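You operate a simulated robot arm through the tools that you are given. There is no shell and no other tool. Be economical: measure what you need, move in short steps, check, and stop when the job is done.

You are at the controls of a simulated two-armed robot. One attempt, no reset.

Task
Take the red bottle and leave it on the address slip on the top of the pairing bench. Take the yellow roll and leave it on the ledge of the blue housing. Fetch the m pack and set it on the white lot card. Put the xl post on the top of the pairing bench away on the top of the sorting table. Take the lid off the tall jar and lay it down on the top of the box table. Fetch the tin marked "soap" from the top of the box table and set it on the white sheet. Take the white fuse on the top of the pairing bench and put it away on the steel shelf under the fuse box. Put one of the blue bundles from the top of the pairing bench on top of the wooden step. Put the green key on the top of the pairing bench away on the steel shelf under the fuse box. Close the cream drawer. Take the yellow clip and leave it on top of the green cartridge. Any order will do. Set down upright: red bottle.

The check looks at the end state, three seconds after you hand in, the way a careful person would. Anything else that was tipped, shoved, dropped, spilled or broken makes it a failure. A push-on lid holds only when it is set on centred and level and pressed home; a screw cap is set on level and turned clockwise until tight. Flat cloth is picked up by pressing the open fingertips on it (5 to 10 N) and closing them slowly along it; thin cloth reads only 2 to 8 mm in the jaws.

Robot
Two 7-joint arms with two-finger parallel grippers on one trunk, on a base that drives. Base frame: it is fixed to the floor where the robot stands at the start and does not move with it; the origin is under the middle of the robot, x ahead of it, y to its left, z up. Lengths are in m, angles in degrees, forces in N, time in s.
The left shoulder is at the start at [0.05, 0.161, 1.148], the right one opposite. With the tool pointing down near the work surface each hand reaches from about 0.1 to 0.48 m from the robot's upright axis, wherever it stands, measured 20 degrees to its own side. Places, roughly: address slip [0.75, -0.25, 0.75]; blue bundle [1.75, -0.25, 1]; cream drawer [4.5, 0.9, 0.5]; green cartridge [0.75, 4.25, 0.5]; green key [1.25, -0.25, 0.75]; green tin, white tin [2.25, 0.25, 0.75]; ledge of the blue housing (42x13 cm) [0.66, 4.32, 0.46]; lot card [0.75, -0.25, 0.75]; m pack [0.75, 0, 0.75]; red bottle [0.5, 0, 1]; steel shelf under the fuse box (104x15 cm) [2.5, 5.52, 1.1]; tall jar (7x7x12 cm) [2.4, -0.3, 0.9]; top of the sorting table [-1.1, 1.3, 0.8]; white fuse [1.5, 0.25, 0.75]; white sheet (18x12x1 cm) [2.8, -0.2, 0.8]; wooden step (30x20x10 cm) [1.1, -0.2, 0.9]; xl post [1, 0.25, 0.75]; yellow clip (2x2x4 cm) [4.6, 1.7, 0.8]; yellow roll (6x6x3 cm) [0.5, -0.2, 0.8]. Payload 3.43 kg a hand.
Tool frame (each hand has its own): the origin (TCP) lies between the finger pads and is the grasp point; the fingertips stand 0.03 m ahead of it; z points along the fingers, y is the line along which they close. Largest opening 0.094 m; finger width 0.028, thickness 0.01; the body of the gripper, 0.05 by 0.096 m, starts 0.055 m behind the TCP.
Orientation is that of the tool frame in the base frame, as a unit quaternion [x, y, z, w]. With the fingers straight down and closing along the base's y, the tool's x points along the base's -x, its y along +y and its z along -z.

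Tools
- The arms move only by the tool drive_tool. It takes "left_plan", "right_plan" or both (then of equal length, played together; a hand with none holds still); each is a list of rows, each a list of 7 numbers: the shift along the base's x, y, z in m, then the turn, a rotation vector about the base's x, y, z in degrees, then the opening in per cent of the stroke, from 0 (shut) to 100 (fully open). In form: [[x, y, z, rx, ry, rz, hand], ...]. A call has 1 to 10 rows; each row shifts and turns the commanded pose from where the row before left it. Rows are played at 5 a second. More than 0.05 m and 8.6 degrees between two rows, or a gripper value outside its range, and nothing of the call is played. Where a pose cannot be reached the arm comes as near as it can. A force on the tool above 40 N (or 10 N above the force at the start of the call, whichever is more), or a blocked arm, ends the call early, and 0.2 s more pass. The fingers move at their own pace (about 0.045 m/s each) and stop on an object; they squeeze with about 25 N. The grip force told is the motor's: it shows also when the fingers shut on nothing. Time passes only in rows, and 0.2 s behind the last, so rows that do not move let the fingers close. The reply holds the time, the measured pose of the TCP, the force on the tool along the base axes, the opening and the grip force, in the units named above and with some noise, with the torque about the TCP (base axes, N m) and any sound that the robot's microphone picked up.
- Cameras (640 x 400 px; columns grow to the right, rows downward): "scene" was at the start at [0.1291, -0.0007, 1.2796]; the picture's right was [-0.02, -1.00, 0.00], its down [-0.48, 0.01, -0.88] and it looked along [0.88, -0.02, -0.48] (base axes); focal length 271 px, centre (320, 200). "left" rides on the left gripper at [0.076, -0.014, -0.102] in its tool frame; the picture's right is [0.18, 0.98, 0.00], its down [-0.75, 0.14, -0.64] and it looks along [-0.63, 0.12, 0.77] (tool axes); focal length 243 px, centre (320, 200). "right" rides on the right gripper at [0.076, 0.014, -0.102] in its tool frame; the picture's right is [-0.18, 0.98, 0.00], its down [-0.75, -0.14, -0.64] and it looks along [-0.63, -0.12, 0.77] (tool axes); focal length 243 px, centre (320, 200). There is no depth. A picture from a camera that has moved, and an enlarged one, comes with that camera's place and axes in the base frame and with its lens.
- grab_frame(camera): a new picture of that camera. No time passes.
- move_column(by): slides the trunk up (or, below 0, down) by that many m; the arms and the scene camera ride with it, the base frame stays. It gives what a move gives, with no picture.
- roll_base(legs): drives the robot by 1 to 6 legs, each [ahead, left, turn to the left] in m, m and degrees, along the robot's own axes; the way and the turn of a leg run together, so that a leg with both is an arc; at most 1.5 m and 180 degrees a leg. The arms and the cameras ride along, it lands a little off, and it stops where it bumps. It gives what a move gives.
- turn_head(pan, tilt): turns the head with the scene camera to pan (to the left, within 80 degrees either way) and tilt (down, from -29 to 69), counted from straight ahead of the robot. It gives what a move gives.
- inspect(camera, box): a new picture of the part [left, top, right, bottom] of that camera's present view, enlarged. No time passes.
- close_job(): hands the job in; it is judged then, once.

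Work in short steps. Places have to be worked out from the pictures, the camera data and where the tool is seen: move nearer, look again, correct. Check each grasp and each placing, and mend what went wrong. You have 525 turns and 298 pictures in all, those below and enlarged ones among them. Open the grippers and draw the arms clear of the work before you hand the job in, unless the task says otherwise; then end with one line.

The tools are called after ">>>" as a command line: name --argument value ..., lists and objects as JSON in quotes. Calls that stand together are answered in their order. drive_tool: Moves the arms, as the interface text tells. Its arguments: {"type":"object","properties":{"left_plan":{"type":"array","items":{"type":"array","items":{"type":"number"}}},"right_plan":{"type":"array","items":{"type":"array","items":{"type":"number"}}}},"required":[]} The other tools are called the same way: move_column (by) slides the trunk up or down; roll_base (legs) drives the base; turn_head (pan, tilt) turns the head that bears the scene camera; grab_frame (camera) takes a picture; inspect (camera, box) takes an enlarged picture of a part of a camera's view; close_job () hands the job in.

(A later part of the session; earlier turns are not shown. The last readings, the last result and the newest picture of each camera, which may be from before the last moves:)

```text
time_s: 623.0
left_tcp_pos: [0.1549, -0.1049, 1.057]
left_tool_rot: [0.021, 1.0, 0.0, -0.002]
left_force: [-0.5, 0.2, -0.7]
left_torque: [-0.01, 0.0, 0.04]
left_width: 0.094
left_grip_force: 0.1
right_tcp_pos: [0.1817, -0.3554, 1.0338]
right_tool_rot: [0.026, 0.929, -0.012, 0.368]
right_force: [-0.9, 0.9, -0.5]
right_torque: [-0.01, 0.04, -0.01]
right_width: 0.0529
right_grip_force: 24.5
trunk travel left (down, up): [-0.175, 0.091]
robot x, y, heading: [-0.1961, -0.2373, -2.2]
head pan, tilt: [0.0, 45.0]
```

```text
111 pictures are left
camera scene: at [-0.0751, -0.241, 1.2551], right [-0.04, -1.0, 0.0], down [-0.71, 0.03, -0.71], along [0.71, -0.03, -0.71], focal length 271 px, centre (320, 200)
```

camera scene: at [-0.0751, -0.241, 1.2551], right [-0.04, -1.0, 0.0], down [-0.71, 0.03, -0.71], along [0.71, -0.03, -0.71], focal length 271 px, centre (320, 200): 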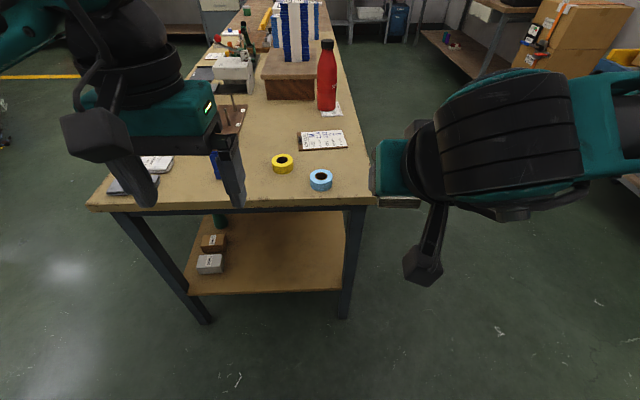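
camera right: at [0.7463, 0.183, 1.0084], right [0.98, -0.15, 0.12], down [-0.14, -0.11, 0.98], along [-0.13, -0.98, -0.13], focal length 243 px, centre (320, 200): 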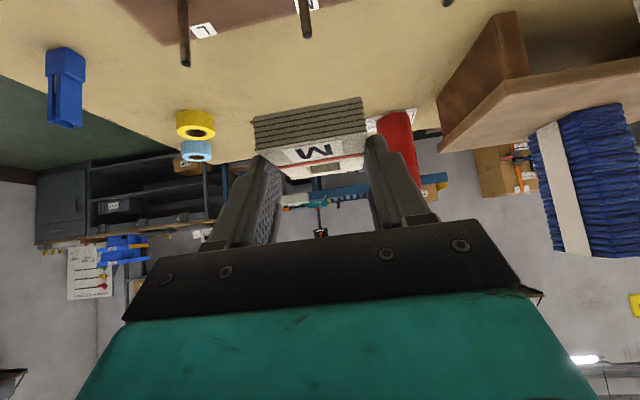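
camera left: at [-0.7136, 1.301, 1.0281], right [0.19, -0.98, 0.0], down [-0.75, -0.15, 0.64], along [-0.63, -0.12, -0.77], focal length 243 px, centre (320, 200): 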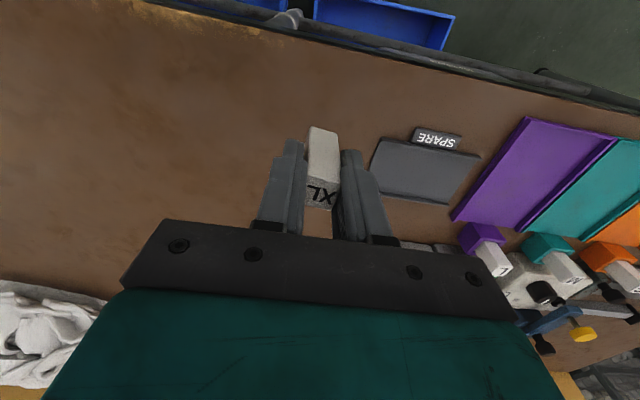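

Roll at ≈(0.502,−0.166). I move up to the bench end with the left hand aligned.

>>> roll_base --legs '[[0, 0, 2.3], [0.265, -0.06, 0]]'

>>> grab_frame --camera "left"

>>> grab_frame --camera "scene"

```text
time_s: 625.4
left_tcp_pos: [0.4151, -0.1509, 1.0582]
left_tool_rot: [0.001, 1.0, 0.0, -0.001]
left_force: [-0.2, 0.0, -0.1]
left_torque: [0.02, 0.07, 0.02]
left_width: 0.0941
left_grip_force: 0.0
right_tcp_pos: [0.4503, -0.3995, 1.034]
right_tool_rot: [0.007, 0.929, -0.004, 0.369]
right_force: [-0.3, 0.5, 0.8]
right_torque: [0.0, 0.0, -0.02]
right_width: 0.053
right_grip_force: 24.8
trunk travel left (down, up): [-0.175, 0.091]
robot x, y, heading: [0.0731, -0.2966, -0.1]
head pan, tilt: [0.0, 45.0]
```

```text
110 pictures are left
camera left: at [0.3392, -0.1633, 1.1598], right [-0.18, 0.98, 0.0], down [0.76, 0.14, 0.64], along [0.63, 0.12, -0.77], focal length 243 px, centre (320, 200)
```

left: 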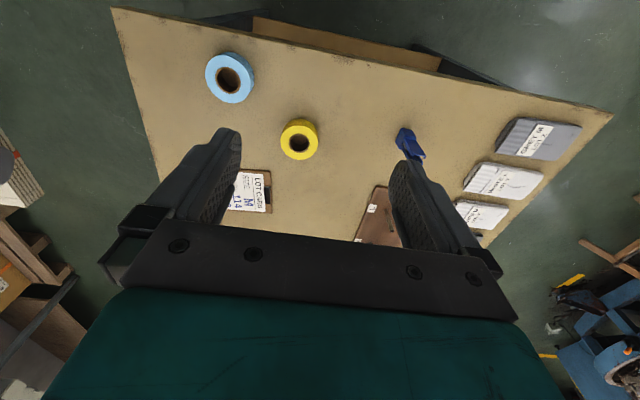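

```text
109 pictures are left
camera scene: at [0.1898, -0.2958, 1.255], right [0.0, -1.0, 0.0], down [-0.71, 0.0, -0.71], along [0.71, 0.0, -0.71], focal length 271 px, centre (320, 200)
```

scene: 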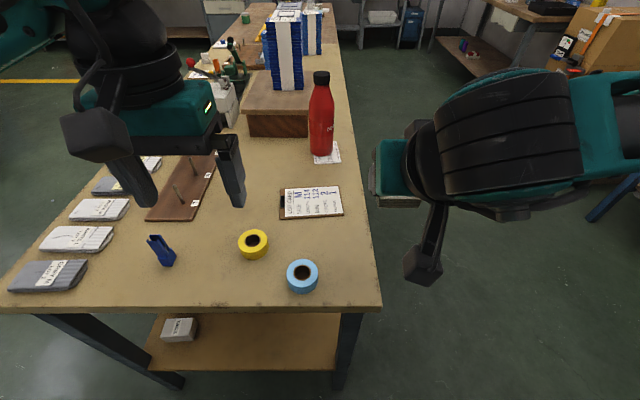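

The lot card (centre ≈(0.645,−0.287)) is within reach of the tilted right hand from here, so I place the M pack first. Left hand moves aside; right goes above the card.

>>> drive_tool --left_plan '[[-0.02, 0.03, 0.01, 0, 0, 0, 100], [-0.02, 0.03, 0.01, 0, 0, 0, 100], [0, 0.03, 0.01, 0, 0, 0, 100], [0, 0.03, 0, 0, 0, 0, 100], [0, 0.02, 0, 0, 0, 0, 100], [0, 0, 0, 0, 0, 0, 100], [0, 0, 0, 0, 0, 0, 100]]' --right_plan '[[0.02, 0.02, 0, 0, 0, 0, 0], [0.035, 0.025, 0, 0, 0, 0, 0], [0.035, 0.025, 0, 0, 0, 0, 0], [0.035, 0.025, -0.01, 0, 0, 0, 0], [0.03, 0.02, -0.03, 0, 0, 0, 0], [0.03, 0, -0.035, 0, 0, 0, 0], [0, 0, 0, 0, 0, 0, 0]]'

>>> grab_frame --camera "right"

>>> grab_frame --camera "scene"

```text
time_s: 627.0
left_tcp_pos: [0.376, -0.0116, 1.0868]
left_tool_rot: [0.001, 1.0, 0.0, -0.001]
left_force: [0.2, 0.1, 0.6]
left_torque: [0.05, 0.03, 0.01]
left_width: 0.0942
left_grip_force: 0.1
right_tcp_pos: [0.6337, -0.2852, 0.9614]
right_tool_rot: [0.008, 0.93, -0.006, 0.368]
right_force: [-0.5, 0.5, -0.3]
right_torque: [0.01, -0.02, 0.01]
right_width: 0.0529
right_grip_force: 25.1
trunk travel left (down, up): [-0.175, 0.091]
robot x, y, heading: [0.0735, -0.2978, 0.1]
head pan, tilt: [0.0, 45.0]
```

```text
108 pictures are left
camera right: at [0.5082, -0.2686, 0.9837], right [0.15, 0.98, 0.12], down [0.11, -0.14, 0.98], along [0.98, -0.14, -0.13], focal length 243 px, centre (320, 200)
```

right: 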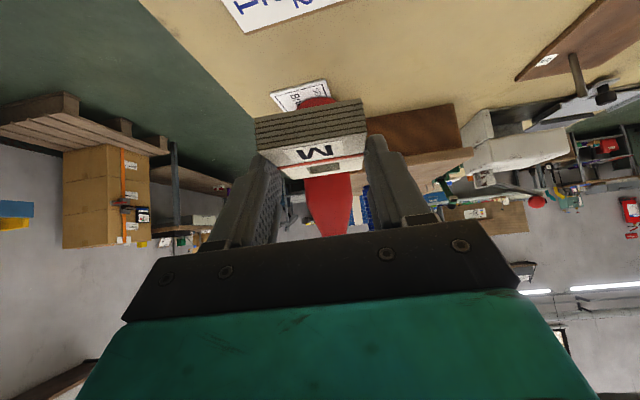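

```text
107 pictures are left
camera scene: at [0.1892, -0.2957, 1.2551], right [0.0, -1.0, 0.0], down [-0.71, 0.0, -0.71], along [0.71, 0.0, -0.71], focal length 271 px, centre (320, 200)
```

scene: 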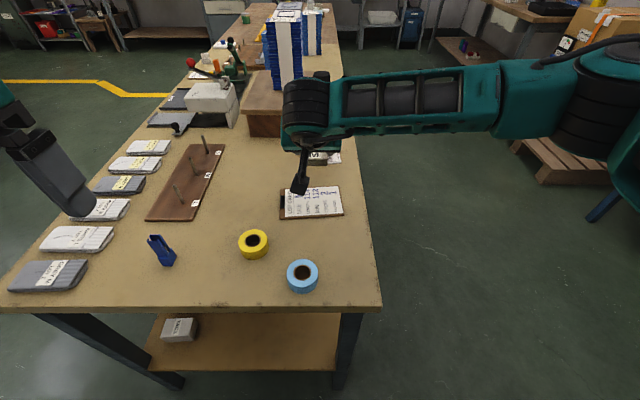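

Good alignment. I lower in steps toward the card.

>>> drive_tool --right_plan '[[0.002, -0.002, -0.04, 0, 0, 0, 0], [0, 0, -0.04, 0, 0, 0, 0], [0, 0, -0.025, 0, 0, 0, 0], [0, 0, 0, 0, 0, 0, 0]]'

>>> grab_frame --camera "right"

>>> inspect --camera "scene" --box '[230, 110, 390, 270]'

```text
time_s: 628.0
left_tcp_pos: [0.376, -0.0115, 1.0875]
left_tool_rot: [0.001, 1.0, 0.0, -0.002]
left_force: [0.2, -0.3, -0.8]
left_torque: [-0.01, 0.0, -0.01]
left_width: 0.094
left_grip_force: 0.1
right_tcp_pos: [0.6367, -0.2873, 0.8529]
right_tool_rot: [0.009, 0.93, -0.006, 0.368]
right_force: [0.5, 0.0, -0.3]
right_torque: [-0.01, -0.01, 0.03]
right_width: 0.0526
right_grip_force: 25.2
trunk travel left (down, up): [-0.175, 0.091]
robot x, y, heading: [0.0686, -0.2957, 0.1]
head pan, tilt: [0.0, 45.0]
```

```text
106 pictures are left
camera right: at [0.5108, -0.2703, 0.8759], right [0.15, 0.98, 0.12], down [0.11, -0.14, 0.98], along [0.98, -0.14, -0.13], focal length 243 px, centre (320, 200)
```

right: 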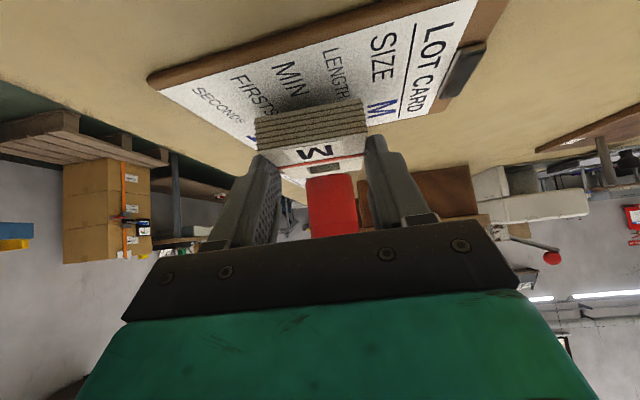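

```text
2.50 times, centred on (310, 190) of scene
camera zoom: at [0.1893, -0.2957, 1.2551], right [0.0, -1.0, 0.0], down [-0.71, 0.0, -0.71], along [0.71, 0.0, -0.71], focal length 677 px, centre (345, 225)
```

zoom: 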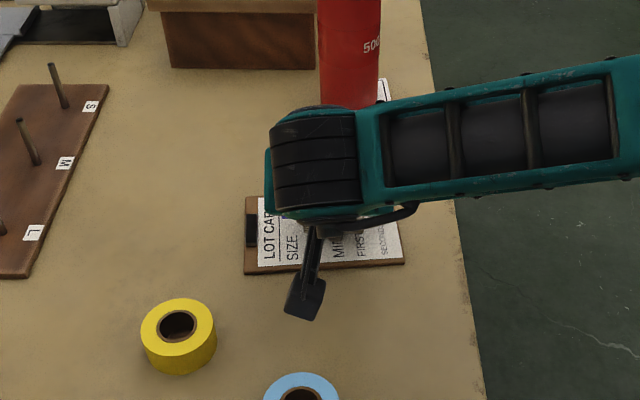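

Over the card correctly. Lower to contact.

>>> drive_tool --right_plan '[[0.003, 0, -0.008, 0, 0, 0, 0], [0, 0, -0.004, 0, 0, 0, 0], [0, 0, -0.003, 0, 0, 0, 0], [0, 0, 0, 0, 0, 0, 0]]'

```text
time_s: 629.0
left_tcp_pos: [0.3718, -0.012, 1.0884]
left_tool_rot: [0.002, 1.0, 0.0, 0.0]
left_force: [-0.5, 0.2, -0.1]
left_torque: [0.0, 0.0, -0.01]
left_width: 0.094
left_grip_force: 0.1
right_tcp_pos: [0.6395, -0.2871, 0.8424]
right_tool_rot: [0.007, 0.928, -0.004, 0.371]
right_force: [-3.2, -0.4, 20.4]
right_torque: [0.05, 0.05, -0.01]
right_width: 0.053
right_grip_force: 25.3
trunk travel left (down, up): [-0.175, 0.091]
robot x, y, heading: [0.0707, -0.2986, 0.2]
head pan, tilt: [0.0, 45.0]
```

Contact. Relieve, open, and withdraw back-up along the tool axis.

>>> drive_tool --right_plan '[[0, 0, 0.004, 0, 0, 0, 0], [0, 0, 0, 0, 0, 0, 40], [0, 0, 0, 0, 0, 0, 80], [0, 0, 0, 0, 0, 0, 90], [-0.02, 0, 0.02, 0, 0, 0, 90], [-0.03, 0, 0.03, 0, 0, 0, 90], [-0.03, 0, 0.035, 0, 0, 0, 90], [0, -0.03, 0.03, 0, 0, 0, 90], [0, -0.04, 0.02, 0, 0, 0, 90], [0, 0, 0, 0, 0, 0, 90]]'

>>> inspect --camera "scene" --box '[230, 110, 390, 270]'

```text
time_s: 631.1
left_tcp_pos: [0.3752, -0.0122, 1.0872]
left_tool_rot: [0.002, 1.0, -0.001, -0.001]
left_force: [0.6, -0.5, -0.6]
left_torque: [0.03, -0.01, -0.03]
left_width: 0.0943
left_grip_force: 0.0
right_tcp_pos: [0.5632, -0.3568, 0.9779]
right_tool_rot: [0.008, 0.93, -0.005, 0.368]
right_force: [0.3, -0.3, 0.6]
right_torque: [-0.02, -0.04, 0.03]
right_width: 0.0848
right_grip_force: 0.0
trunk travel left (down, up): [-0.175, 0.091]
robot x, y, heading: [0.0667, -0.2932, -0.1]
head pan, tilt: [0.0, 45.0]
```

```text
2.50 times, centred on (310, 190) of scene
camera zoom: at [0.1893, -0.2955, 1.2551], right [0.0, -1.0, 0.0], down [-0.71, 0.0, -0.71], along [0.71, 0.0, -0.71], focal length 677 px, centre (345, 225)
```

zoom: 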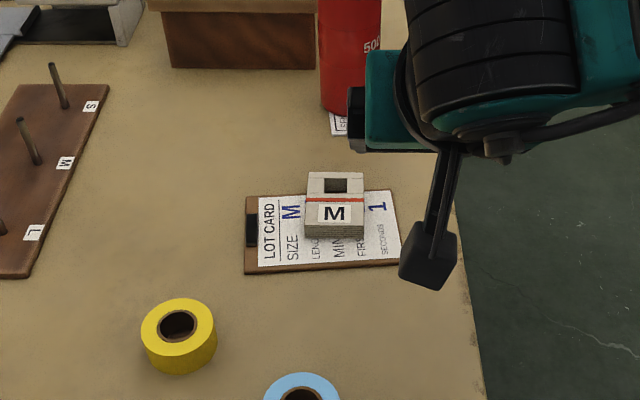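

The pack overhangs the far card edge by about 1 cm. I retrace, regrip, and shift it 1.8 cm toward me.

>>> drive_tool --right_plan '[[0, 0.04, -0.02, 0, 0, 0, 90], [0, 0.03, -0.03, 0, 0, 0, 90], [0.03, 0, -0.035, 0, 0, 0, 90], [0.03, 0, -0.03, 0, 0, 0, 90], [0.02, 0, -0.02, 0, 0, 0, 90], [0, 0, 0, 0, 0, 0, 90], [0, 0, 0, 0, 0, 0, 40], [0, 0, 0, 0, 0, 0, 0], [0, 0, 0, 0, 0, 0, 0]]'

>>> drive_tool --right_plan '[[0, 0, 0.012, 0, 0, 0, 0], [-0.009, 0, 0, 0, 0, 0, 0], [-0.009, 0, 0, 0, 0, 0, 0], [0, 0, -0.008, 0, 0, 0, 0], [0, 0, -0.003, 0, 0, 0, 0], [0, 0, 0, 0, 0, 0, 0]]'

```text
time_s: 633.1
left_tcp_pos: [0.3757, -0.0122, 1.0879]
left_tool_rot: [0.002, 1.0, 0.0, -0.001]
left_force: [-0.6, -0.2, 0.5]
left_torque: [0.02, 0.0, 0.01]
left_width: 0.0942
left_grip_force: 0.1
right_tcp_pos: [0.642, -0.2869, 0.8435]
right_tool_rot: [0.007, 0.93, -0.005, 0.368]
right_force: [-0.9, 0.5, -0.7]
right_torque: [0.0, 0.01, 0.03]
right_width: 0.053
right_grip_force: 25.0
trunk travel left (down, up): [-0.175, 0.091]
robot x, y, heading: [0.0709, -0.2943, -0.4]
head pan, tilt: [0.0, 45.0]
```

```text
time_s: 634.5
left_tcp_pos: [0.3747, -0.012, 1.0868]
left_tool_rot: [0.001, 1.0, 0.0, -0.001]
left_force: [-0.4, -0.7, 0.0]
left_torque: [0.02, 0.0, 0.01]
left_width: 0.094
left_grip_force: 0.1
right_tcp_pos: [0.6224, -0.2877, 0.8437]
right_tool_rot: [0.009, 0.93, -0.007, 0.368]
right_force: [0.6, -0.4, -0.7]
right_torque: [0.01, -0.02, 0.02]
right_width: 0.0526
right_grip_force: 24.6
trunk travel left (down, up): [-0.175, 0.091]
robot x, y, heading: [0.0735, -0.2967, 0.2]
head pan, tilt: [0.0, 45.0]
```

>>> drive_tool --right_plan '[[0, 0, -0.002, 0, 0, 0, 0], [0, 0, 0, 0, 0, 0, 0], [0, 0, 0, 0, 0, 0, 40], [0, 0, 0, 0, 0, 0, 90], [0, 0, 0, 0, 0, 0, 90], [-0.02, 0, 0.02, 0, 0, 0, 90], [-0.03, 0, 0.03, 0, 0, 0, 90], [-0.03, 0, 0.035, 0, 0, 0, 90], [0, -0.03, 0.035, 0, 0, 0, 90], [0, -0.04, 0.03, 0, 0, 0, 90]]'

>>> inspect --camera "scene" --box '[230, 110, 390, 270]'

>>> grab_frame --camera "left"

```text
time_s: 636.8
left_tcp_pos: [0.3743, -0.0126, 1.0875]
left_tool_rot: [0.002, 1.0, 0.0, -0.001]
left_force: [0.8, -1.0, 0.0]
left_torque: [-0.02, 0.0, -0.04]
left_width: 0.0939
left_grip_force: 0.0
right_tcp_pos: [0.5403, -0.3574, 0.9936]
right_tool_rot: [0.007, 0.93, -0.005, 0.368]
right_force: [-0.3, 0.8, -0.2]
right_torque: [-0.01, -0.03, -0.01]
right_width: 0.0846
right_grip_force: 0.0
trunk travel left (down, up): [-0.175, 0.091]
robot x, y, heading: [0.0709, -0.2956, 0.2]
head pan, tilt: [0.0, 45.0]
```

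```text
2.50 times, centred on (310, 190) of scene
camera zoom: at [0.189, -0.2964, 1.2551], right [0.0, -1.0, 0.0], down [-0.71, 0.0, -0.71], along [0.71, 0.0, -0.71], focal length 677 px, centre (345, 225)
```

zoom: 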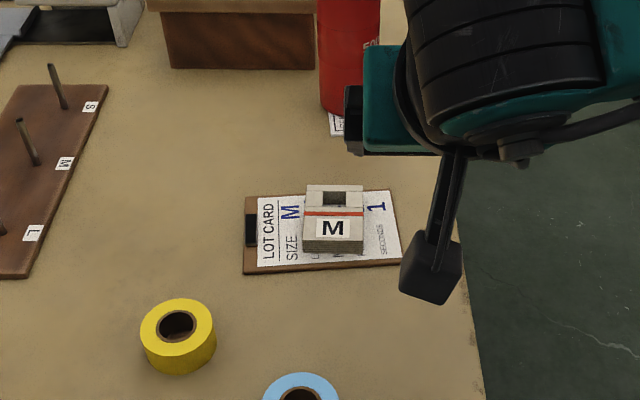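

```text
102 pictures are left
camera left: at [0.2988, -0.0245, 1.1892], right [-0.18, 0.98, 0.0], down [0.76, 0.14, 0.64], along [0.63, 0.12, -0.77], focal length 243 px, centre (320, 200)
```

left: 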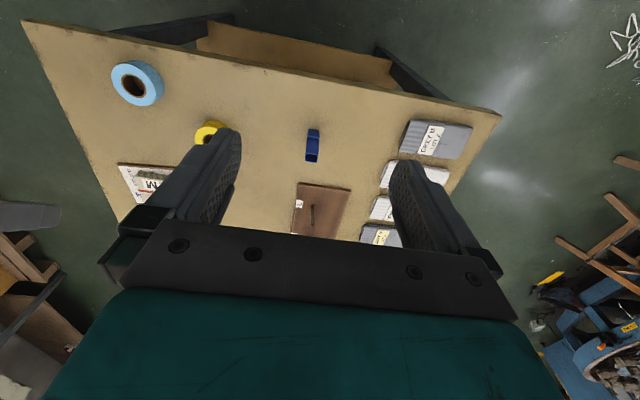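

M pack sits on the lot card. Now the roll at (0.512,−0.164): I tilt the left hand 45° forward and align for it.

>>> drive_tool --left_plan '[[0.003, -0.0252, -0.02, 0, -7.5, 0, 100], [0.003, -0.0252, -0.02, 0, -7.5, 0, 100], [0.003, -0.0252, -0.02, 0, -7.5, 0, 100], [0.003, -0.0252, -0.02, 0, -7.5, 0, 100], [0.003, -0.0252, -0.02, 0, -7.5, 0, 100], [0.003, -0.0252, -0.02, 0, -7.5, 0, 100], [0, 0, 0, 0, 0, 0, 100]]' --right_plan '[[0, -0.01, 0.01, 0, 0, 0, 90], [0, -0.01, 0.01, 0, 0, 0, 90], [0, -0.01, 0.01, 0, 0, 0, 90], [0, 0, 0, 0, 0, 0, 90], [0, 0, 0, 0, 0, 0, 90], [0, 0, 0, 0, 0, 0, 90], [0, 0, 0, 0, 0, 0, 90]]'

>>> grab_frame --camera "left"

```text
time_s: 638.4
left_tcp_pos: [0.4484, -0.1753, 0.9768]
left_tool_rot: [0.001, 0.924, 0.0, 0.382]
left_force: [-0.6, -0.4, -0.3]
left_torque: [0.01, 0.0, 0.02]
left_width: 0.094
left_grip_force: 0.0
left hand out of reach, approached as far as the arm can: row 3, 4, 5
right_tcp_pos: [0.5431, -0.3875, 1.023]
right_tool_rot: [0.008, 0.93, -0.006, 0.368]
right_force: [0.0, 0.2, 0.5]
right_torque: [0.02, -0.01, -0.04]
right_width: 0.0846
right_grip_force: 0.1
trunk travel left (down, up): [-0.175, 0.091]
robot x, y, heading: [0.0678, -0.2957, -0.2]
head pan, tilt: [0.0, 45.0]
```

```text
101 pictures are left
camera left: at [0.3218, -0.1884, 0.9949], right [-0.13, 0.98, -0.13], down [0.08, 0.14, 0.99], along [0.99, 0.12, -0.1], focal length 243 px, centre (320, 200)
```

left: 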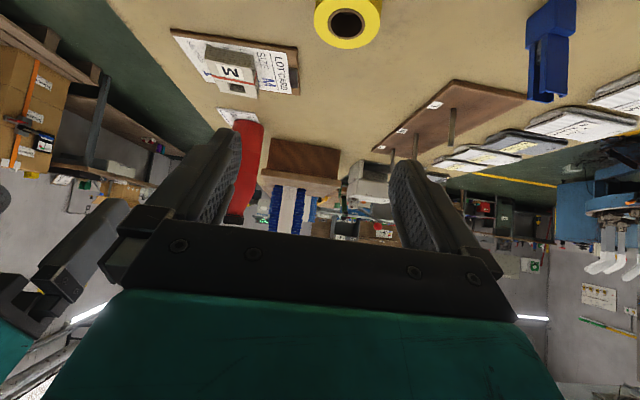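

Roll refined (0.513,−0.163). I move over and down around it to z≈0.83.

>>> drive_tool --left_plan '[[0.027, 0.006, -0.03, 0, 0, 0, 100], [0.027, 0.006, -0.03, 0, 0, 0, 100], [0, 0, -0.04, 0, 0, 0, 100], [0, 0, -0.035, 0, 0, 0, 100], [0, 0, 0, 0, 0, 0, 100]]'

>>> grab_frame --camera "left"

```text
time_s: 639.5
left_tcp_pos: [0.5044, -0.1625, 0.8417]
left_tool_rot: [0.001, 0.924, 0.001, 0.382]
left_force: [-0.4, -0.2, 0.5]
left_torque: [0.01, -0.01, -0.02]
left_width: 0.0939
left_grip_force: 0.1
right_tcp_pos: [0.5422, -0.3879, 1.0233]
right_tool_rot: [0.008, 0.93, -0.006, 0.368]
right_force: [0.1, -0.1, 0.0]
right_torque: [0.0, 0.02, -0.01]
right_width: 0.0847
right_grip_force: 0.0
trunk travel left (down, up): [-0.175, 0.091]
robot x, y, heading: [0.0694, -0.298, -0.1]
head pan, tilt: [0.0, 45.0]
```

```text
100 pictures are left
camera left: at [0.3774, -0.1745, 0.8612], right [-0.13, 0.98, -0.13], down [0.08, 0.14, 0.99], along [0.99, 0.12, -0.1], focal length 243 px, centre (320, 200)
```

left: 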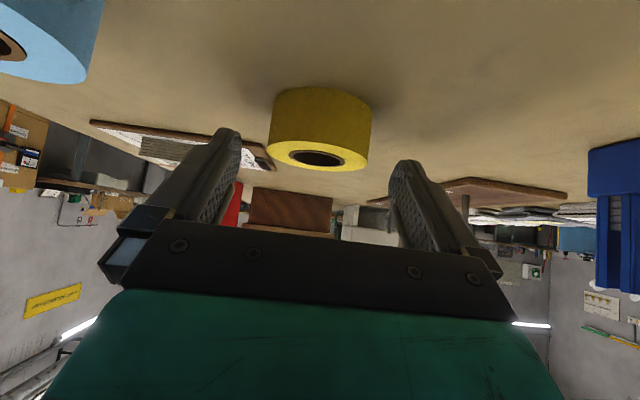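

Centred. Down 10 mm and close.

>>> drive_tool --left_plan '[[-0.002, 0, -0.01, 0, 0, 0, 100], [0, 0, 0, 0, 0, 0, 70], [0, 0, 0, 0, 0, 0, 40], [0, 0, 0, 0, 0, 0, 0], [0, 0, 0, 0, 0, 0, 0], [0, 0, 0.02, 0, 0, 0, 0], [0, 0, 0.03, 0, 0, 0, 0], [0, 0, 0, 0, 0, 0, 0]]'

>>> grab_frame --camera "left"

```text
time_s: 641.4
left_tcp_pos: [0.5019, -0.1614, 0.881]
left_tool_rot: [0.002, 0.924, 0.0, 0.382]
left_force: [-0.1, -0.1, -0.4]
left_torque: [-0.01, -0.02, 0.01]
left_width: 0.0535
left_grip_force: 25.0
right_tcp_pos: [0.5427, -0.387, 1.0229]
right_tool_rot: [0.008, 0.93, -0.006, 0.369]
right_force: [-0.7, -0.6, 0.3]
right_torque: [-0.01, 0.0, 0.01]
right_width: 0.0847
right_grip_force: 0.0
trunk travel left (down, up): [-0.175, 0.091]
robot x, y, heading: [0.0696, -0.2984, -0.0]
head pan, tilt: [0.0, 45.0]
```

```text
99 pictures are left
camera left: at [0.3739, -0.1739, 0.9001], right [-0.13, 0.98, -0.13], down [0.08, 0.14, 0.99], along [0.99, 0.12, -0.1], focal length 243 px, centre (320, 200)
```

left: 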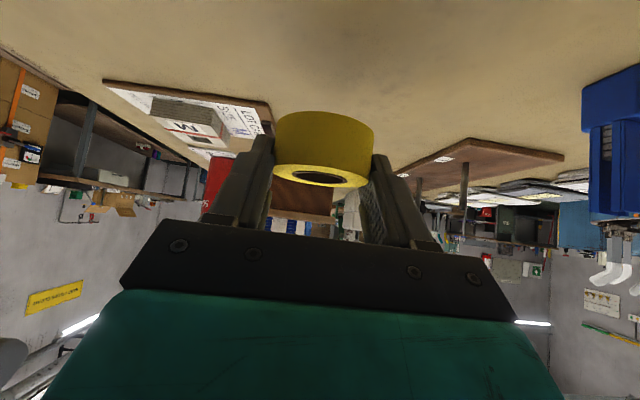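

Roll is held level (53.5 mm). I raise it and drive round to the left side for the white fuse.

>>> drive_tool --left_plan '[[-0.02, 0, 0.04, 0, 0, 0, 0], [-0.02, 0, 0.045, 0, 0, 0, 0], [-0.02, 0, 0.045, 0, 0, 0, 0], [0, 0, 0.03, 0, 0, 0, 0], [0, 0, 0, 0, 0, 0, 0]]'

>>> roll_base --legs '[[-0.35, 0, 0], [0, 1.45, 0], [1.4, 0, 0], [0.52, 0, 0], [0, 0, -90]]'

>>> turn_head --pan 0 --tilt 35

>>> grab_frame --camera "scene"

```text
time_s: 642.5
left_tcp_pos: [0.4546, -0.1684, 1.0426]
left_tool_rot: [0.002, 0.924, 0.001, 0.381]
left_force: [0.5, -1.0, -0.6]
left_torque: [0.03, 0.0, -0.04]
left_width: 0.0536
left_grip_force: 25.0
left hand out of reach, approached as far as the arm can: row 3
right_tcp_pos: [0.5425, -0.3895, 1.0224]
right_tool_rot: [0.008, 0.93, -0.005, 0.368]
right_force: [-0.7, -0.1, 0.0]
right_torque: [-0.02, 0.03, -0.03]
right_width: 0.0846
right_grip_force: 0.0
trunk travel left (down, up): [-0.175, 0.091]
robot x, y, heading: [0.0689, -0.2947, -0.3]
head pan, tilt: [0.0, 45.0]
```

```text
time_s: 670.3
left_tcp_pos: [1.7787, 0.8294, 1.045]
left_tool_rot: [0.641, 0.666, -0.264, 0.276]
left_force: [0.0, 0.2, 0.0]
left_torque: [0.0, 0.03, 0.03]
left_width: 0.0537
left_grip_force: 25.0
right_tcp_pos: [1.563, 0.7318, 1.0221]
right_tool_rot: [0.648, 0.666, -0.258, 0.263]
right_force: [-0.5, -0.2, 0.4]
right_torque: [-0.02, 0.01, -0.02]
right_width: 0.0845
right_grip_force: 0.1
trunk travel left (down, up): [-0.175, 0.091]
robot x, y, heading: [1.6329, 1.2048, -87.8]
head pan, tilt: [0.0, 45.0]
```

```text
time_s: 671.1
left_tcp_pos: [1.7787, 0.8288, 1.0433]
left_tool_rot: [0.641, 0.666, -0.264, 0.275]
left_force: [-0.8, -0.5, -1.2]
left_torque: [-0.02, -0.01, 0.01]
left_width: 0.0537
left_grip_force: 24.8
right_tcp_pos: [1.563, 0.7324, 1.0233]
right_tool_rot: [0.649, 0.665, -0.259, 0.262]
right_force: [-0.9, 1.0, -0.2]
right_torque: [0.02, 0.01, -0.01]
right_width: 0.0848
right_grip_force: 0.0
trunk travel left (down, up): [-0.175, 0.091]
robot x, y, heading: [1.6368, 1.2076, -87.7]
head pan, tilt: [0.0, 35.0]
```

```text
98 pictures are left
camera scene: at [1.6373, 1.0809, 1.2698], right [-1.0, -0.04, 0.0], down [-0.02, 0.57, -0.82], along [0.03, -0.82, -0.57], focal length 271 px, centre (320, 200)
```

scene: 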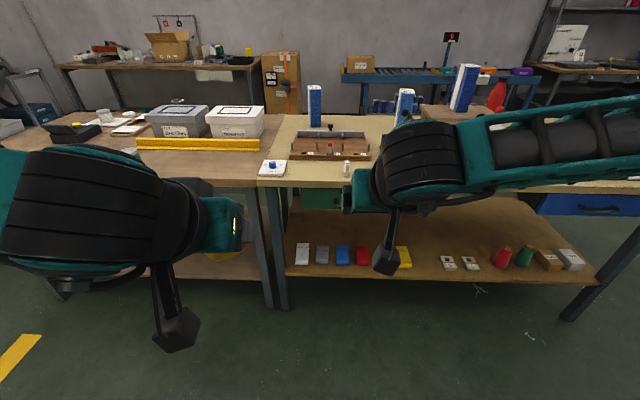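

Fuse ≈(1.571,0.222). I untilt the right hand and drive in.

>>> drive_tool --right_plan '[[0, 0, 0.015, 7.3, 0, 0, 80], [0, 0, 0.015, 7.3, 0, 0, 70], [0, 0, 0.015, 7.3, 0, 0, 60], [0, 0, 0.01, 7.3, 0, 0, 60], [0, 0, 0, 7.3, 0, 0, 60], [0, 0, 0, 6.7, 0, 0, 60], [0, 0, 0, 0, 0, 0, 60]]'

>>> roll_base --legs '[[0, 0, -2.3], [0.59, 0, 0]]'

>>> grab_frame --camera "right"

>>> grab_frame --camera "scene"

```text
time_s: 672.7
left_tcp_pos: [1.7788, 0.8286, 1.043]
left_tool_rot: [0.64, 0.666, -0.265, 0.276]
left_force: [-0.2, 0.1, 0.4]
left_torque: [0.02, -0.01, -0.01]
left_width: 0.0537
left_grip_force: 25.0
right_tcp_pos: [1.5628, 0.7314, 1.0789]
right_tool_rot: [0.7, 0.714, 0.006, 0.004]
right_force: [0.1, -0.6, -0.3]
right_torque: [-0.01, 0.02, 0.01]
right_width: 0.0563
right_grip_force: 0.2
trunk travel left (down, up): [-0.175, 0.091]
robot x, y, heading: [1.6337, 1.2107, -87.8]
head pan, tilt: [0.0, 35.0]
```

```text
time_s: 676.4
left_tcp_pos: [1.769, 0.2392, 1.0431]
left_tool_rot: [0.65, 0.656, -0.268, 0.272]
left_force: [0.6, -0.7, -0.9]
left_torque: [0.0, 0.0, -0.01]
left_width: 0.0533
left_grip_force: 25.1
right_tcp_pos: [1.5503, 0.1494, 1.0778]
right_tool_rot: [0.711, 0.703, 0.005, 0.004]
right_force: [0.2, 0.2, -0.3]
right_torque: [0.03, -0.05, 0.02]
right_width: 0.0565
right_grip_force: 0.1
trunk travel left (down, up): [-0.175, 0.091]
robot x, y, heading: [1.6379, 0.6254, -89.7]
head pan, tilt: [0.0, 35.0]
```

```text
97 pictures are left
camera right: at [1.5637, 0.2252, 1.1805], right [0.98, -0.2, 0.01], down [-0.16, -0.75, 0.64], along [-0.12, -0.63, -0.77], focal length 243 px, centre (320, 200)
```

right: 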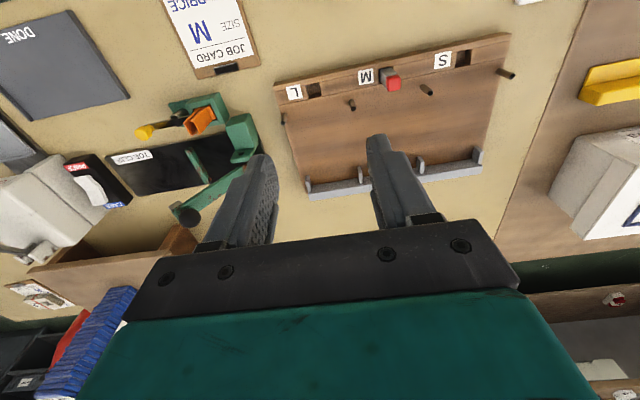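

```text
96 pictures are left
camera scene: at [1.6358, 0.4954, 1.2698], right [-1.0, -0.01, 0.0], down [-0.01, 0.57, -0.82], along [0.01, -0.82, -0.57], focal length 271 px, centre (320, 200)
```

scene: 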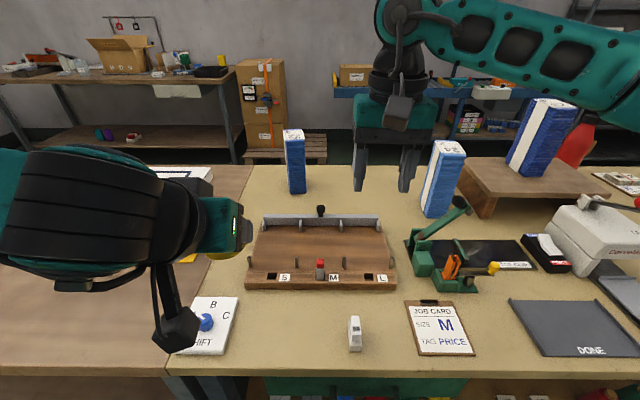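

>>> inspect --camera "scene" --box '[320, 295, 400, 365]'

```text
5.71 times, centred on (360, 330) of scene
camera zoom: at [1.6358, 0.4954, 1.2698], right [-1.0, -0.01, 0.0], down [-0.01, 0.57, -0.82], along [0.01, -0.82, -0.57], focal length 1548 px, centre (91, -543)
```

zoom: 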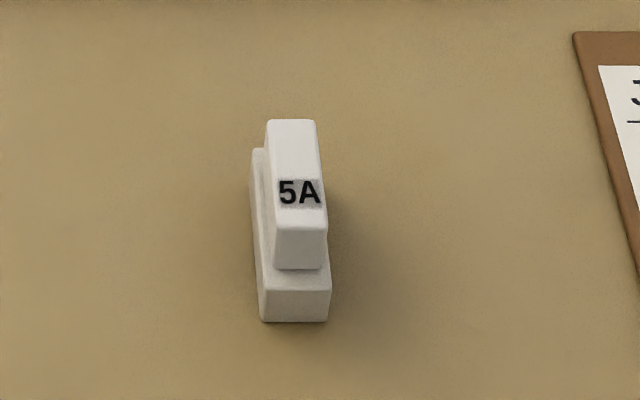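

The fuse (5A) has a base and a narrower top block, centre ≈(1.576,0.239), top z≈0.833. I move above it.

>>> drive_tool --right_plan '[[0.013, 0.04, -0.02, 0, 0, 0, 50], [0.013, 0.04, -0.02, 0, 0, 0, 50], [0, 0.01, -0.045, 0, 0, 0, 50], [0, 0, -0.045, 0, 0, 0, 50], [0, 0, -0.03, 0, 0, 0, 50], [0, 0, 0, 0, 0, 0, 50]]'

>>> grab_frame --camera "right"

```text
time_s: 677.8
left_tcp_pos: [1.7682, 0.2397, 1.0439]
left_tool_rot: [0.651, 0.656, -0.268, 0.272]
left_force: [-0.3, -0.2, -0.5]
left_torque: [0.01, -0.01, 0.03]
left_width: 0.0538
left_grip_force: 24.9
right_tcp_pos: [1.5764, 0.2401, 0.9168]
right_tool_rot: [0.711, 0.703, 0.005, 0.005]
right_force: [0.1, -0.2, -0.3]
right_torque: [-0.04, 0.01, -0.01]
right_width: 0.0469
right_grip_force: 0.2
trunk travel left (down, up): [-0.175, 0.091]
robot x, y, heading: [1.6387, 0.6249, -89.7]
head pan, tilt: [0.0, 35.0]
```

```text
94 pictures are left
camera right: at [1.59, 0.3167, 1.0196], right [0.98, -0.2, 0.01], down [-0.16, -0.75, 0.64], along [-0.12, -0.63, -0.77], focal length 243 px, centre (320, 200)
```

right: 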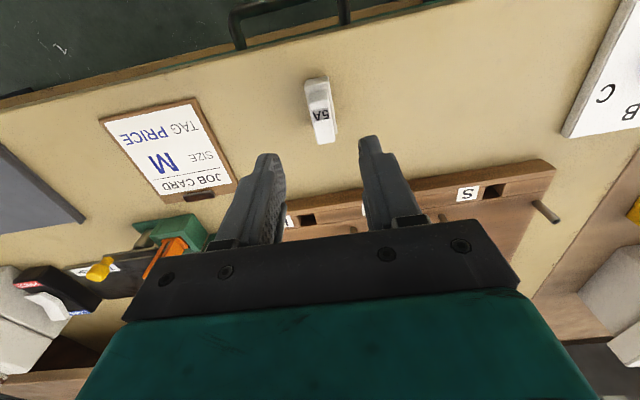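

>>> drive_tool --right_plan '[[0.002, 0.005, -0.03, 0, 0, 0, 50], [0, 0, -0.03, 0, 0, 0, 50], [0, 0, -0.013, 0, 0, 0, 50], [0, 0, 0, 0, 0, 0, 50]]'

>>> grab_frame --camera "right"

```text
time_s: 678.8
left_tcp_pos: [1.7678, 0.2403, 1.0435]
left_tool_rot: [0.651, 0.656, -0.268, 0.271]
left_force: [0.0, -0.8, 0.2]
left_torque: [-0.01, 0.0, 0.01]
left_width: 0.0534
left_grip_force: 24.7
right_tcp_pos: [1.5781, 0.245, 0.8428]
right_tool_rot: [0.711, 0.703, 0.004, 0.005]
right_force: [0.2, 0.5, -0.9]
right_torque: [0.0, -0.04, -0.01]
right_width: 0.0471
right_grip_force: 0.0
trunk travel left (down, up): [-0.175, 0.091]
robot x, y, heading: [1.6394, 0.6226, -89.5]
head pan, tilt: [0.0, 35.0]
```

```text
93 pictures are left
camera right: at [1.5926, 0.3212, 0.9467], right [0.98, -0.2, 0.01], down [-0.16, -0.75, 0.64], along [-0.12, -0.63, -0.77], focal length 243 px, centre (320, 200)
```

right: 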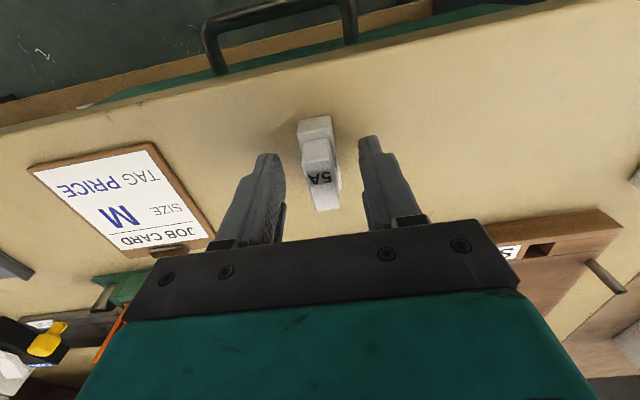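

>>> drive_tool --right_plan '[[0, 0, 0, 0, 0, 0, 30], [0, 0, 0, 0, 0, 0, 0], [0, 0, 0, 0, 0, 0, 0], [0, 0, 0, 0, 0, 0, 0], [0, 0, 0.02, 0, 0, 0, 0], [0, 0, 0.04, 0, 0, 0, 0], [0, 0, 0.045, 0, 0, 0, 0], [0, 0.01, 0.045, 0, 0, 0, 0], [0, 0.02, 0.045, 0, 0, 0, 0], [0, 0, 0, 0, 0, 0, 0]]'

>>> grab_frame --camera "right"

```text
time_s: 681.0
left_tcp_pos: [1.7687, 0.239, 1.0436]
left_tool_rot: [0.651, 0.656, -0.269, 0.271]
left_force: [0.0, 0.4, -0.4]
left_torque: [0.03, 0.01, 0.02]
left_width: 0.0534
left_grip_force: 24.8
right_tcp_pos: [1.5785, 0.2749, 1.0406]
right_tool_rot: [0.712, 0.703, 0.004, 0.005]
right_force: [-0.2, -0.1, -1.0]
right_torque: [0.04, -0.02, -0.01]
right_width: 0.0193
right_grip_force: 25.3
trunk travel left (down, up): [-0.175, 0.091]
robot x, y, heading: [1.6331, 0.6238, -89.3]
head pan, tilt: [0.0, 35.0]
```

```text
92 pictures are left
camera right: at [1.5921, 0.3512, 1.1441], right [0.98, -0.2, 0.01], down [-0.16, -0.75, 0.64], along [-0.12, -0.63, -0.77], focal length 243 px, centre (320, 200)
```

right: 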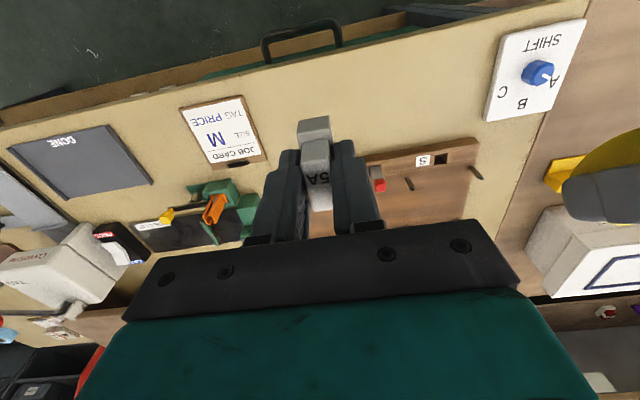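

Fuse held. I drive back: away from the bench, out to x≈3.74, and up (in reverse) toward the fuse-box area.

>>> roll_base --legs '[[-0.6, 0, -0.7], [0, 1.3, 0], [0, 0.8, 0]]'

>>> roll_base --legs '[[-1.4, 0, 0], [-1.3, 0, 0]]'

```text
time_s: 702.3
left_tcp_pos: [3.8315, 0.8471, 1.0414]
left_tool_rot: [0.653, 0.654, -0.269, 0.271]
left_force: [-0.7, 0.4, -1.0]
left_torque: [-0.01, -0.03, -0.01]
left_width: 0.0538
left_grip_force: 25.1
right_tcp_pos: [3.6419, 0.8836, 1.04]
right_tool_rot: [0.714, 0.7, 0.004, 0.004]
right_force: [-0.1, 0.5, -0.1]
right_torque: [0.0, -0.02, -0.02]
right_width: 0.0188
right_grip_force: 25.0
trunk travel left (down, up): [-0.175, 0.091]
robot x, y, heading: [3.6984, 1.2303, -90.0]
head pan, tilt: [0.0, 35.0]
```

```text
time_s: 715.5
left_tcp_pos: [3.8497, 3.554, 1.0434]
left_tool_rot: [0.661, 0.646, -0.273, 0.268]
left_force: [-0.4, 0.3, -1.7]
left_torque: [-0.02, -0.01, -0.02]
left_width: 0.0537
left_grip_force: 25.3
right_tcp_pos: [3.6627, 3.5952, 1.0418]
right_tool_rot: [0.722, 0.692, 0.004, 0.004]
right_force: [-0.4, -0.1, -1.0]
right_torque: [-0.01, 0.01, -0.03]
right_width: 0.0191
right_grip_force: 25.3
trunk travel left (down, up): [-0.175, 0.091]
robot x, y, heading: [3.7343, 3.9385, -91.2]
head pan, tilt: [0.0, 35.0]
```

>>> roll_base --legs '[[-0.3, 0, 1.2], [0, -1.03, 0], [0, 0, 179]]'

>>> turn_head --pan 0 --tilt 15

>>> grab_frame --camera "scene"

```text
time_s: 733.8
left_tcp_pos: [2.5758, 4.6166, 1.0432]
left_tool_rot: [-0.652, 0.656, 0.269, 0.271]
left_force: [1.2, 0.5, -1.1]
left_torque: [-0.02, 0.0, 0.0]
left_width: 0.0531
left_grip_force: 25.2
right_tcp_pos: [2.7665, 4.5782, 1.0409]
right_tool_rot: [-0.699, 0.715, 0.005, -0.004]
right_force: [0.1, -0.8, -0.5]
right_torque: [0.01, -0.02, 0.01]
right_width: 0.0192
right_grip_force: 24.7
trunk travel left (down, up): [-0.175, 0.091]
robot x, y, heading: [2.7022, 4.231, 89.8]
head pan, tilt: [0.0, 35.0]
```

```text
time_s: 734.6
left_tcp_pos: [2.576, 4.6168, 1.0432]
left_tool_rot: [-0.651, 0.656, 0.269, 0.271]
left_force: [-0.4, 0.0, -0.6]
left_torque: [0.02, -0.02, 0.0]
left_width: 0.0535
left_grip_force: 25.6
right_tcp_pos: [2.7666, 4.5782, 1.04]
right_tool_rot: [-0.698, 0.716, 0.004, -0.003]
right_force: [-0.2, 0.0, -0.3]
right_torque: [0.0, 0.01, 0.02]
right_width: 0.0192
right_grip_force: 25.5
trunk travel left (down, up): [-0.175, 0.091]
robot x, y, heading: [2.7046, 4.2322, 89.7]
head pan, tilt: [0.0, 15.0]
```

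```text
91 pictures are left
camera scene: at [2.7024, 4.3661, 1.3018], right [1.0, 0.0, 0.0], down [0.0, -0.26, -0.97], along [0.0, 0.97, -0.26], focal length 271 px, centre (320, 200)
```

scene: 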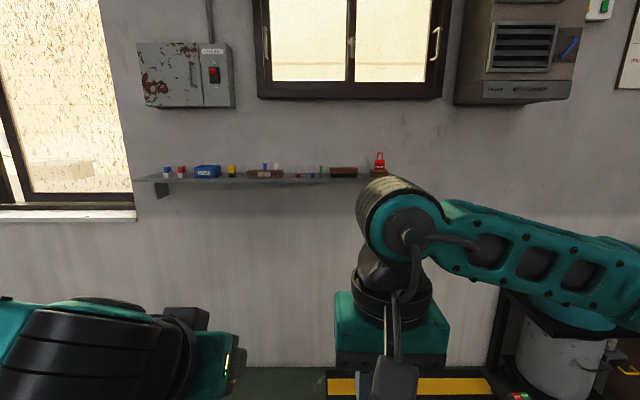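

>>> inspect --camera "scene" --box '[120, 140, 400, 210]'

```text
2.29 times, centred on (260, 175) of scene
camera zoom: at [2.7024, 4.3661, 1.3018], right [1.0, 0.0, 0.0], down [0.0, -0.26, -0.97], along [0.0, 0.97, -0.26], focal length 619 px, centre (457, 257)
```

zoom: 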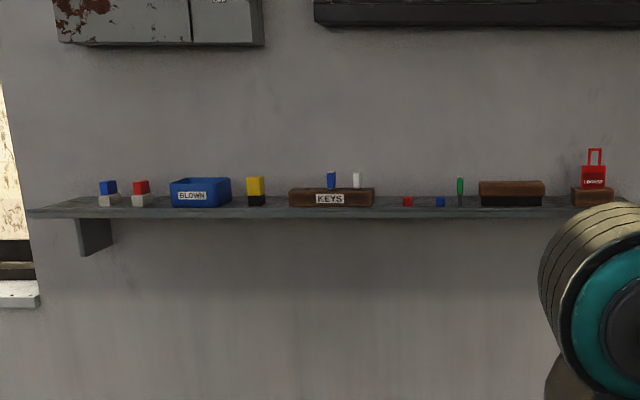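

The keys lying on the shelf are low, so the fuse can stand between the red and blue ones at ≈(2.648,5.485). I raise trunk and right hand, and pull the left hand (roll) back and aside.

>>> move_column --by 0.089

>>> drive_tool --left_plan '[[-0.02, -0.02, 0.02, 0, 0, 0, 0], [-0.02, -0.02, 0.02, 0, 0, 0, 0], [-0.02, -0.02, 0.02, 0, 0, 0, 0], [-0.02, -0.02, 0, 0, 0, 0, 0], [0, 0, 0, 0, 0, 0, 0]]' --right_plan '[[0, 0.01, 0.03, 0, 0, 0, 0], [0, 0.01, 0.03, 0, 0, 0, 0], [0, 0.01, 0.02, 0, 0, 0, 0], [0, 0, 0, 0, 0, 0, 0], [0, 0, 0, 0, 0, 0, 0]]'

```text
time_s: 735.8
left_tcp_pos: [2.576, 4.6159, 1.1327]
left_tool_rot: [-0.652, 0.655, 0.27, 0.271]
left_force: [0.1, 0.3, -0.1]
left_torque: [-0.01, 0.0, 0.0]
left_width: 0.0536
left_grip_force: 25.1
right_tcp_pos: [2.765, 4.5794, 1.1303]
right_tool_rot: [-0.698, 0.716, 0.005, -0.004]
right_force: [-0.3, -0.1, 0.0]
right_torque: [0.01, -0.01, 0.01]
right_width: 0.0193
right_grip_force: 25.0
trunk travel left (down, up): [-0.264, 0.002]
robot x, y, heading: [2.7044, 4.2325, 89.8]
head pan, tilt: [0.0, 15.0]
```

```text
time_s: 737.0
left_tcp_pos: [2.5149, 4.6008, 1.223]
left_tool_rot: [-0.652, 0.656, 0.269, 0.268]
left_force: [0.2, 0.7, 0.0]
left_torque: [0.01, 0.01, 0.03]
left_width: 0.0536
left_grip_force: 25.2
left hand out of reach, approached as far as the arm can: row 1, 2, 3, 4
right_tcp_pos: [2.7653, 4.6077, 1.2096]
right_tool_rot: [-0.698, 0.716, 0.004, -0.004]
right_force: [-0.1, 0.3, -1.1]
right_torque: [-0.01, 0.02, 0.01]
right_width: 0.0191
right_grip_force: 25.0
trunk travel left (down, up): [-0.264, 0.002]
robot x, y, heading: [2.704, 4.2329, 89.7]
head pan, tilt: [0.0, 15.0]
```

>>> roll_base --legs '[[0.76, 0.04, 0.3]]'

>>> drive_tool --right_plan '[[-0.025, 0.03, 0, 0, 0, -1.2, 0], [-0.025, 0.03, 0, 0, 0, 0, 0], [-0.02, 0.03, 0, 0, 0, 0, 0], [0, 0, 0, 0, 0, 0, 0]]'

>>> turn_head --pan 0 --tilt 20

>>> grab_frame --camera "scene"

>>> grab_frame --camera "right"

```text
time_s: 741.2
left_tcp_pos: [2.4814, 5.3719, 1.2234]
left_tool_rot: [-0.651, 0.657, 0.268, 0.27]
left_force: [0.8, 0.3, -0.9]
left_torque: [-0.01, -0.01, -0.01]
left_width: 0.0536
left_grip_force: 24.6
right_tcp_pos: [2.7322, 5.3793, 1.2093]
right_tool_rot: [-0.697, 0.717, 0.005, -0.005]
right_force: [0.5, -0.1, 0.4]
right_torque: [0.01, 0.04, -0.02]
right_width: 0.019
right_grip_force: 25.2
trunk travel left (down, up): [-0.264, 0.002]
robot x, y, heading: [2.6698, 5.0015, 89.1]
head pan, tilt: [0.0, 15.0]
```

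```text
time_s: 742.2
left_tcp_pos: [2.4832, 5.3715, 1.2239]
left_tool_rot: [-0.651, 0.658, 0.268, 0.269]
left_force: [-0.2, 0.0, -0.4]
left_torque: [0.01, 0.03, 0.03]
left_width: 0.0533
left_grip_force: 25.1
right_tcp_pos: [2.6615, 5.468, 1.2084]
right_tool_rot: [-0.689, 0.724, 0.005, -0.003]
right_force: [0.0, 0.5, -0.4]
right_torque: [-0.02, 0.01, -0.02]
right_width: 0.019
right_grip_force: 24.9
trunk travel left (down, up): [-0.264, 0.002]
robot x, y, heading: [2.6706, 5.0027, 89.8]
head pan, tilt: [0.0, 15.0]
```

```text
time_s: 742.9
left_tcp_pos: [2.4828, 5.3706, 1.2254]
left_tool_rot: [-0.651, 0.657, 0.269, 0.27]
left_force: [0.5, -0.9, -0.2]
left_torque: [-0.02, -0.03, -0.04]
left_width: 0.0536
left_grip_force: 24.8
right_tcp_pos: [2.6622, 5.4678, 1.2083]
right_tool_rot: [-0.689, 0.725, 0.005, -0.004]
right_force: [0.9, 0.4, -0.1]
right_torque: [-0.03, 0.0, -0.01]
right_width: 0.0193
right_grip_force: 24.6
trunk travel left (down, up): [-0.264, 0.002]
robot x, y, heading: [2.6707, 4.9997, 89.7]
head pan, tilt: [0.0, 20.0]
```

```text
89 pictures are left
camera scene: at [2.6677, 5.1361, 1.3828], right [1.0, -0.01, 0.0], down [0.0, -0.34, -0.94], along [0.01, 0.94, -0.34], focal length 271 px, centre (320, 200)
```

scene: 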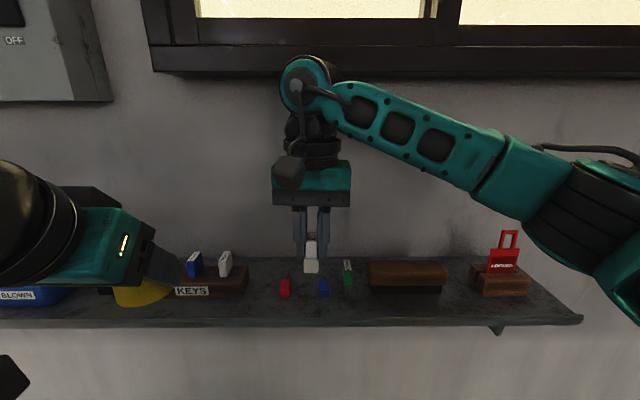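

```text
88 pictures are left
camera right: at [2.6445, 5.3929, 1.3112], right [-0.97, 0.23, 0.01], down [0.19, 0.74, 0.64], along [0.14, 0.63, -0.77], focal length 243 px, centre (320, 200)
```

right: 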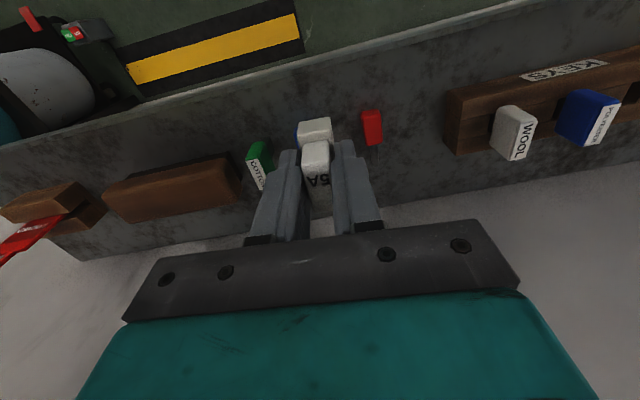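

Target between red (2.619) and blue (2.679) keys → x=2.649. I align and lower to just above the shelf.

>>> drive_tool --right_plan '[[-0.007, 0.008, 0, 0, 0, 2.8, 0], [-0.006, 0.007, 0, 0, 0, 0, 0], [0, 0, -0.025, 0, 0, 0, 0], [0, 0, -0.02, 0, 0, 0, 0], [0, 0, 0, 0, 0, 0, 0]]'

>>> inspect --camera "scene" --box '[240, 200, 400, 330]'

>>> grab_frame --camera "right"

```text
time_s: 744.1
left_tcp_pos: [2.4814, 5.3717, 1.2233]
left_tool_rot: [-0.651, 0.657, 0.268, 0.27]
left_force: [0.1, -0.9, 0.0]
left_torque: [0.0, -0.02, -0.02]
left_width: 0.0537
left_grip_force: 25.6
right_tcp_pos: [2.6479, 5.484, 1.1625]
right_tool_rot: [0.707, -0.707, -0.005, 0.004]
right_force: [0.8, 0.4, -0.3]
right_torque: [0.03, -0.02, -0.01]
right_width: 0.019
right_grip_force: 24.9
trunk travel left (down, up): [-0.264, 0.002]
robot x, y, heading: [2.67, 5.0003, 89.3]
head pan, tilt: [0.0, 20.0]
```

```text
3.08 times, centred on (320, 265) of scene
camera zoom: at [2.6678, 5.1361, 1.3828], right [1.0, -0.01, 0.0], down [0.0, -0.34, -0.94], along [0.01, 0.94, -0.34], focal length 833 px, centre (320, 0)
```

zoom: 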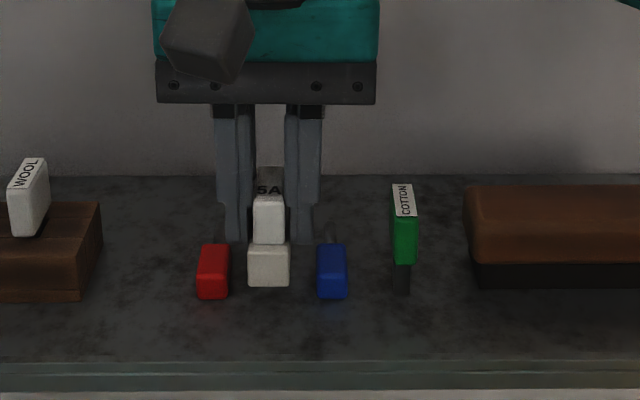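

```text
86 pictures are left
camera right: at [2.6351, 5.4065, 1.2659], right [-0.98, 0.18, 0.01], down [0.15, 0.75, 0.64], along [0.11, 0.63, -0.77], focal length 243 px, centre (320, 200)
```

right: 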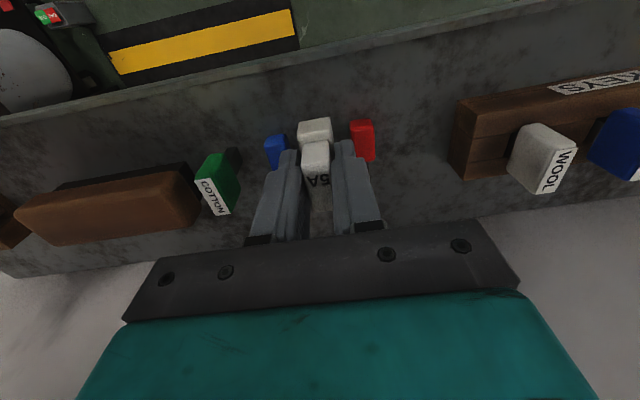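

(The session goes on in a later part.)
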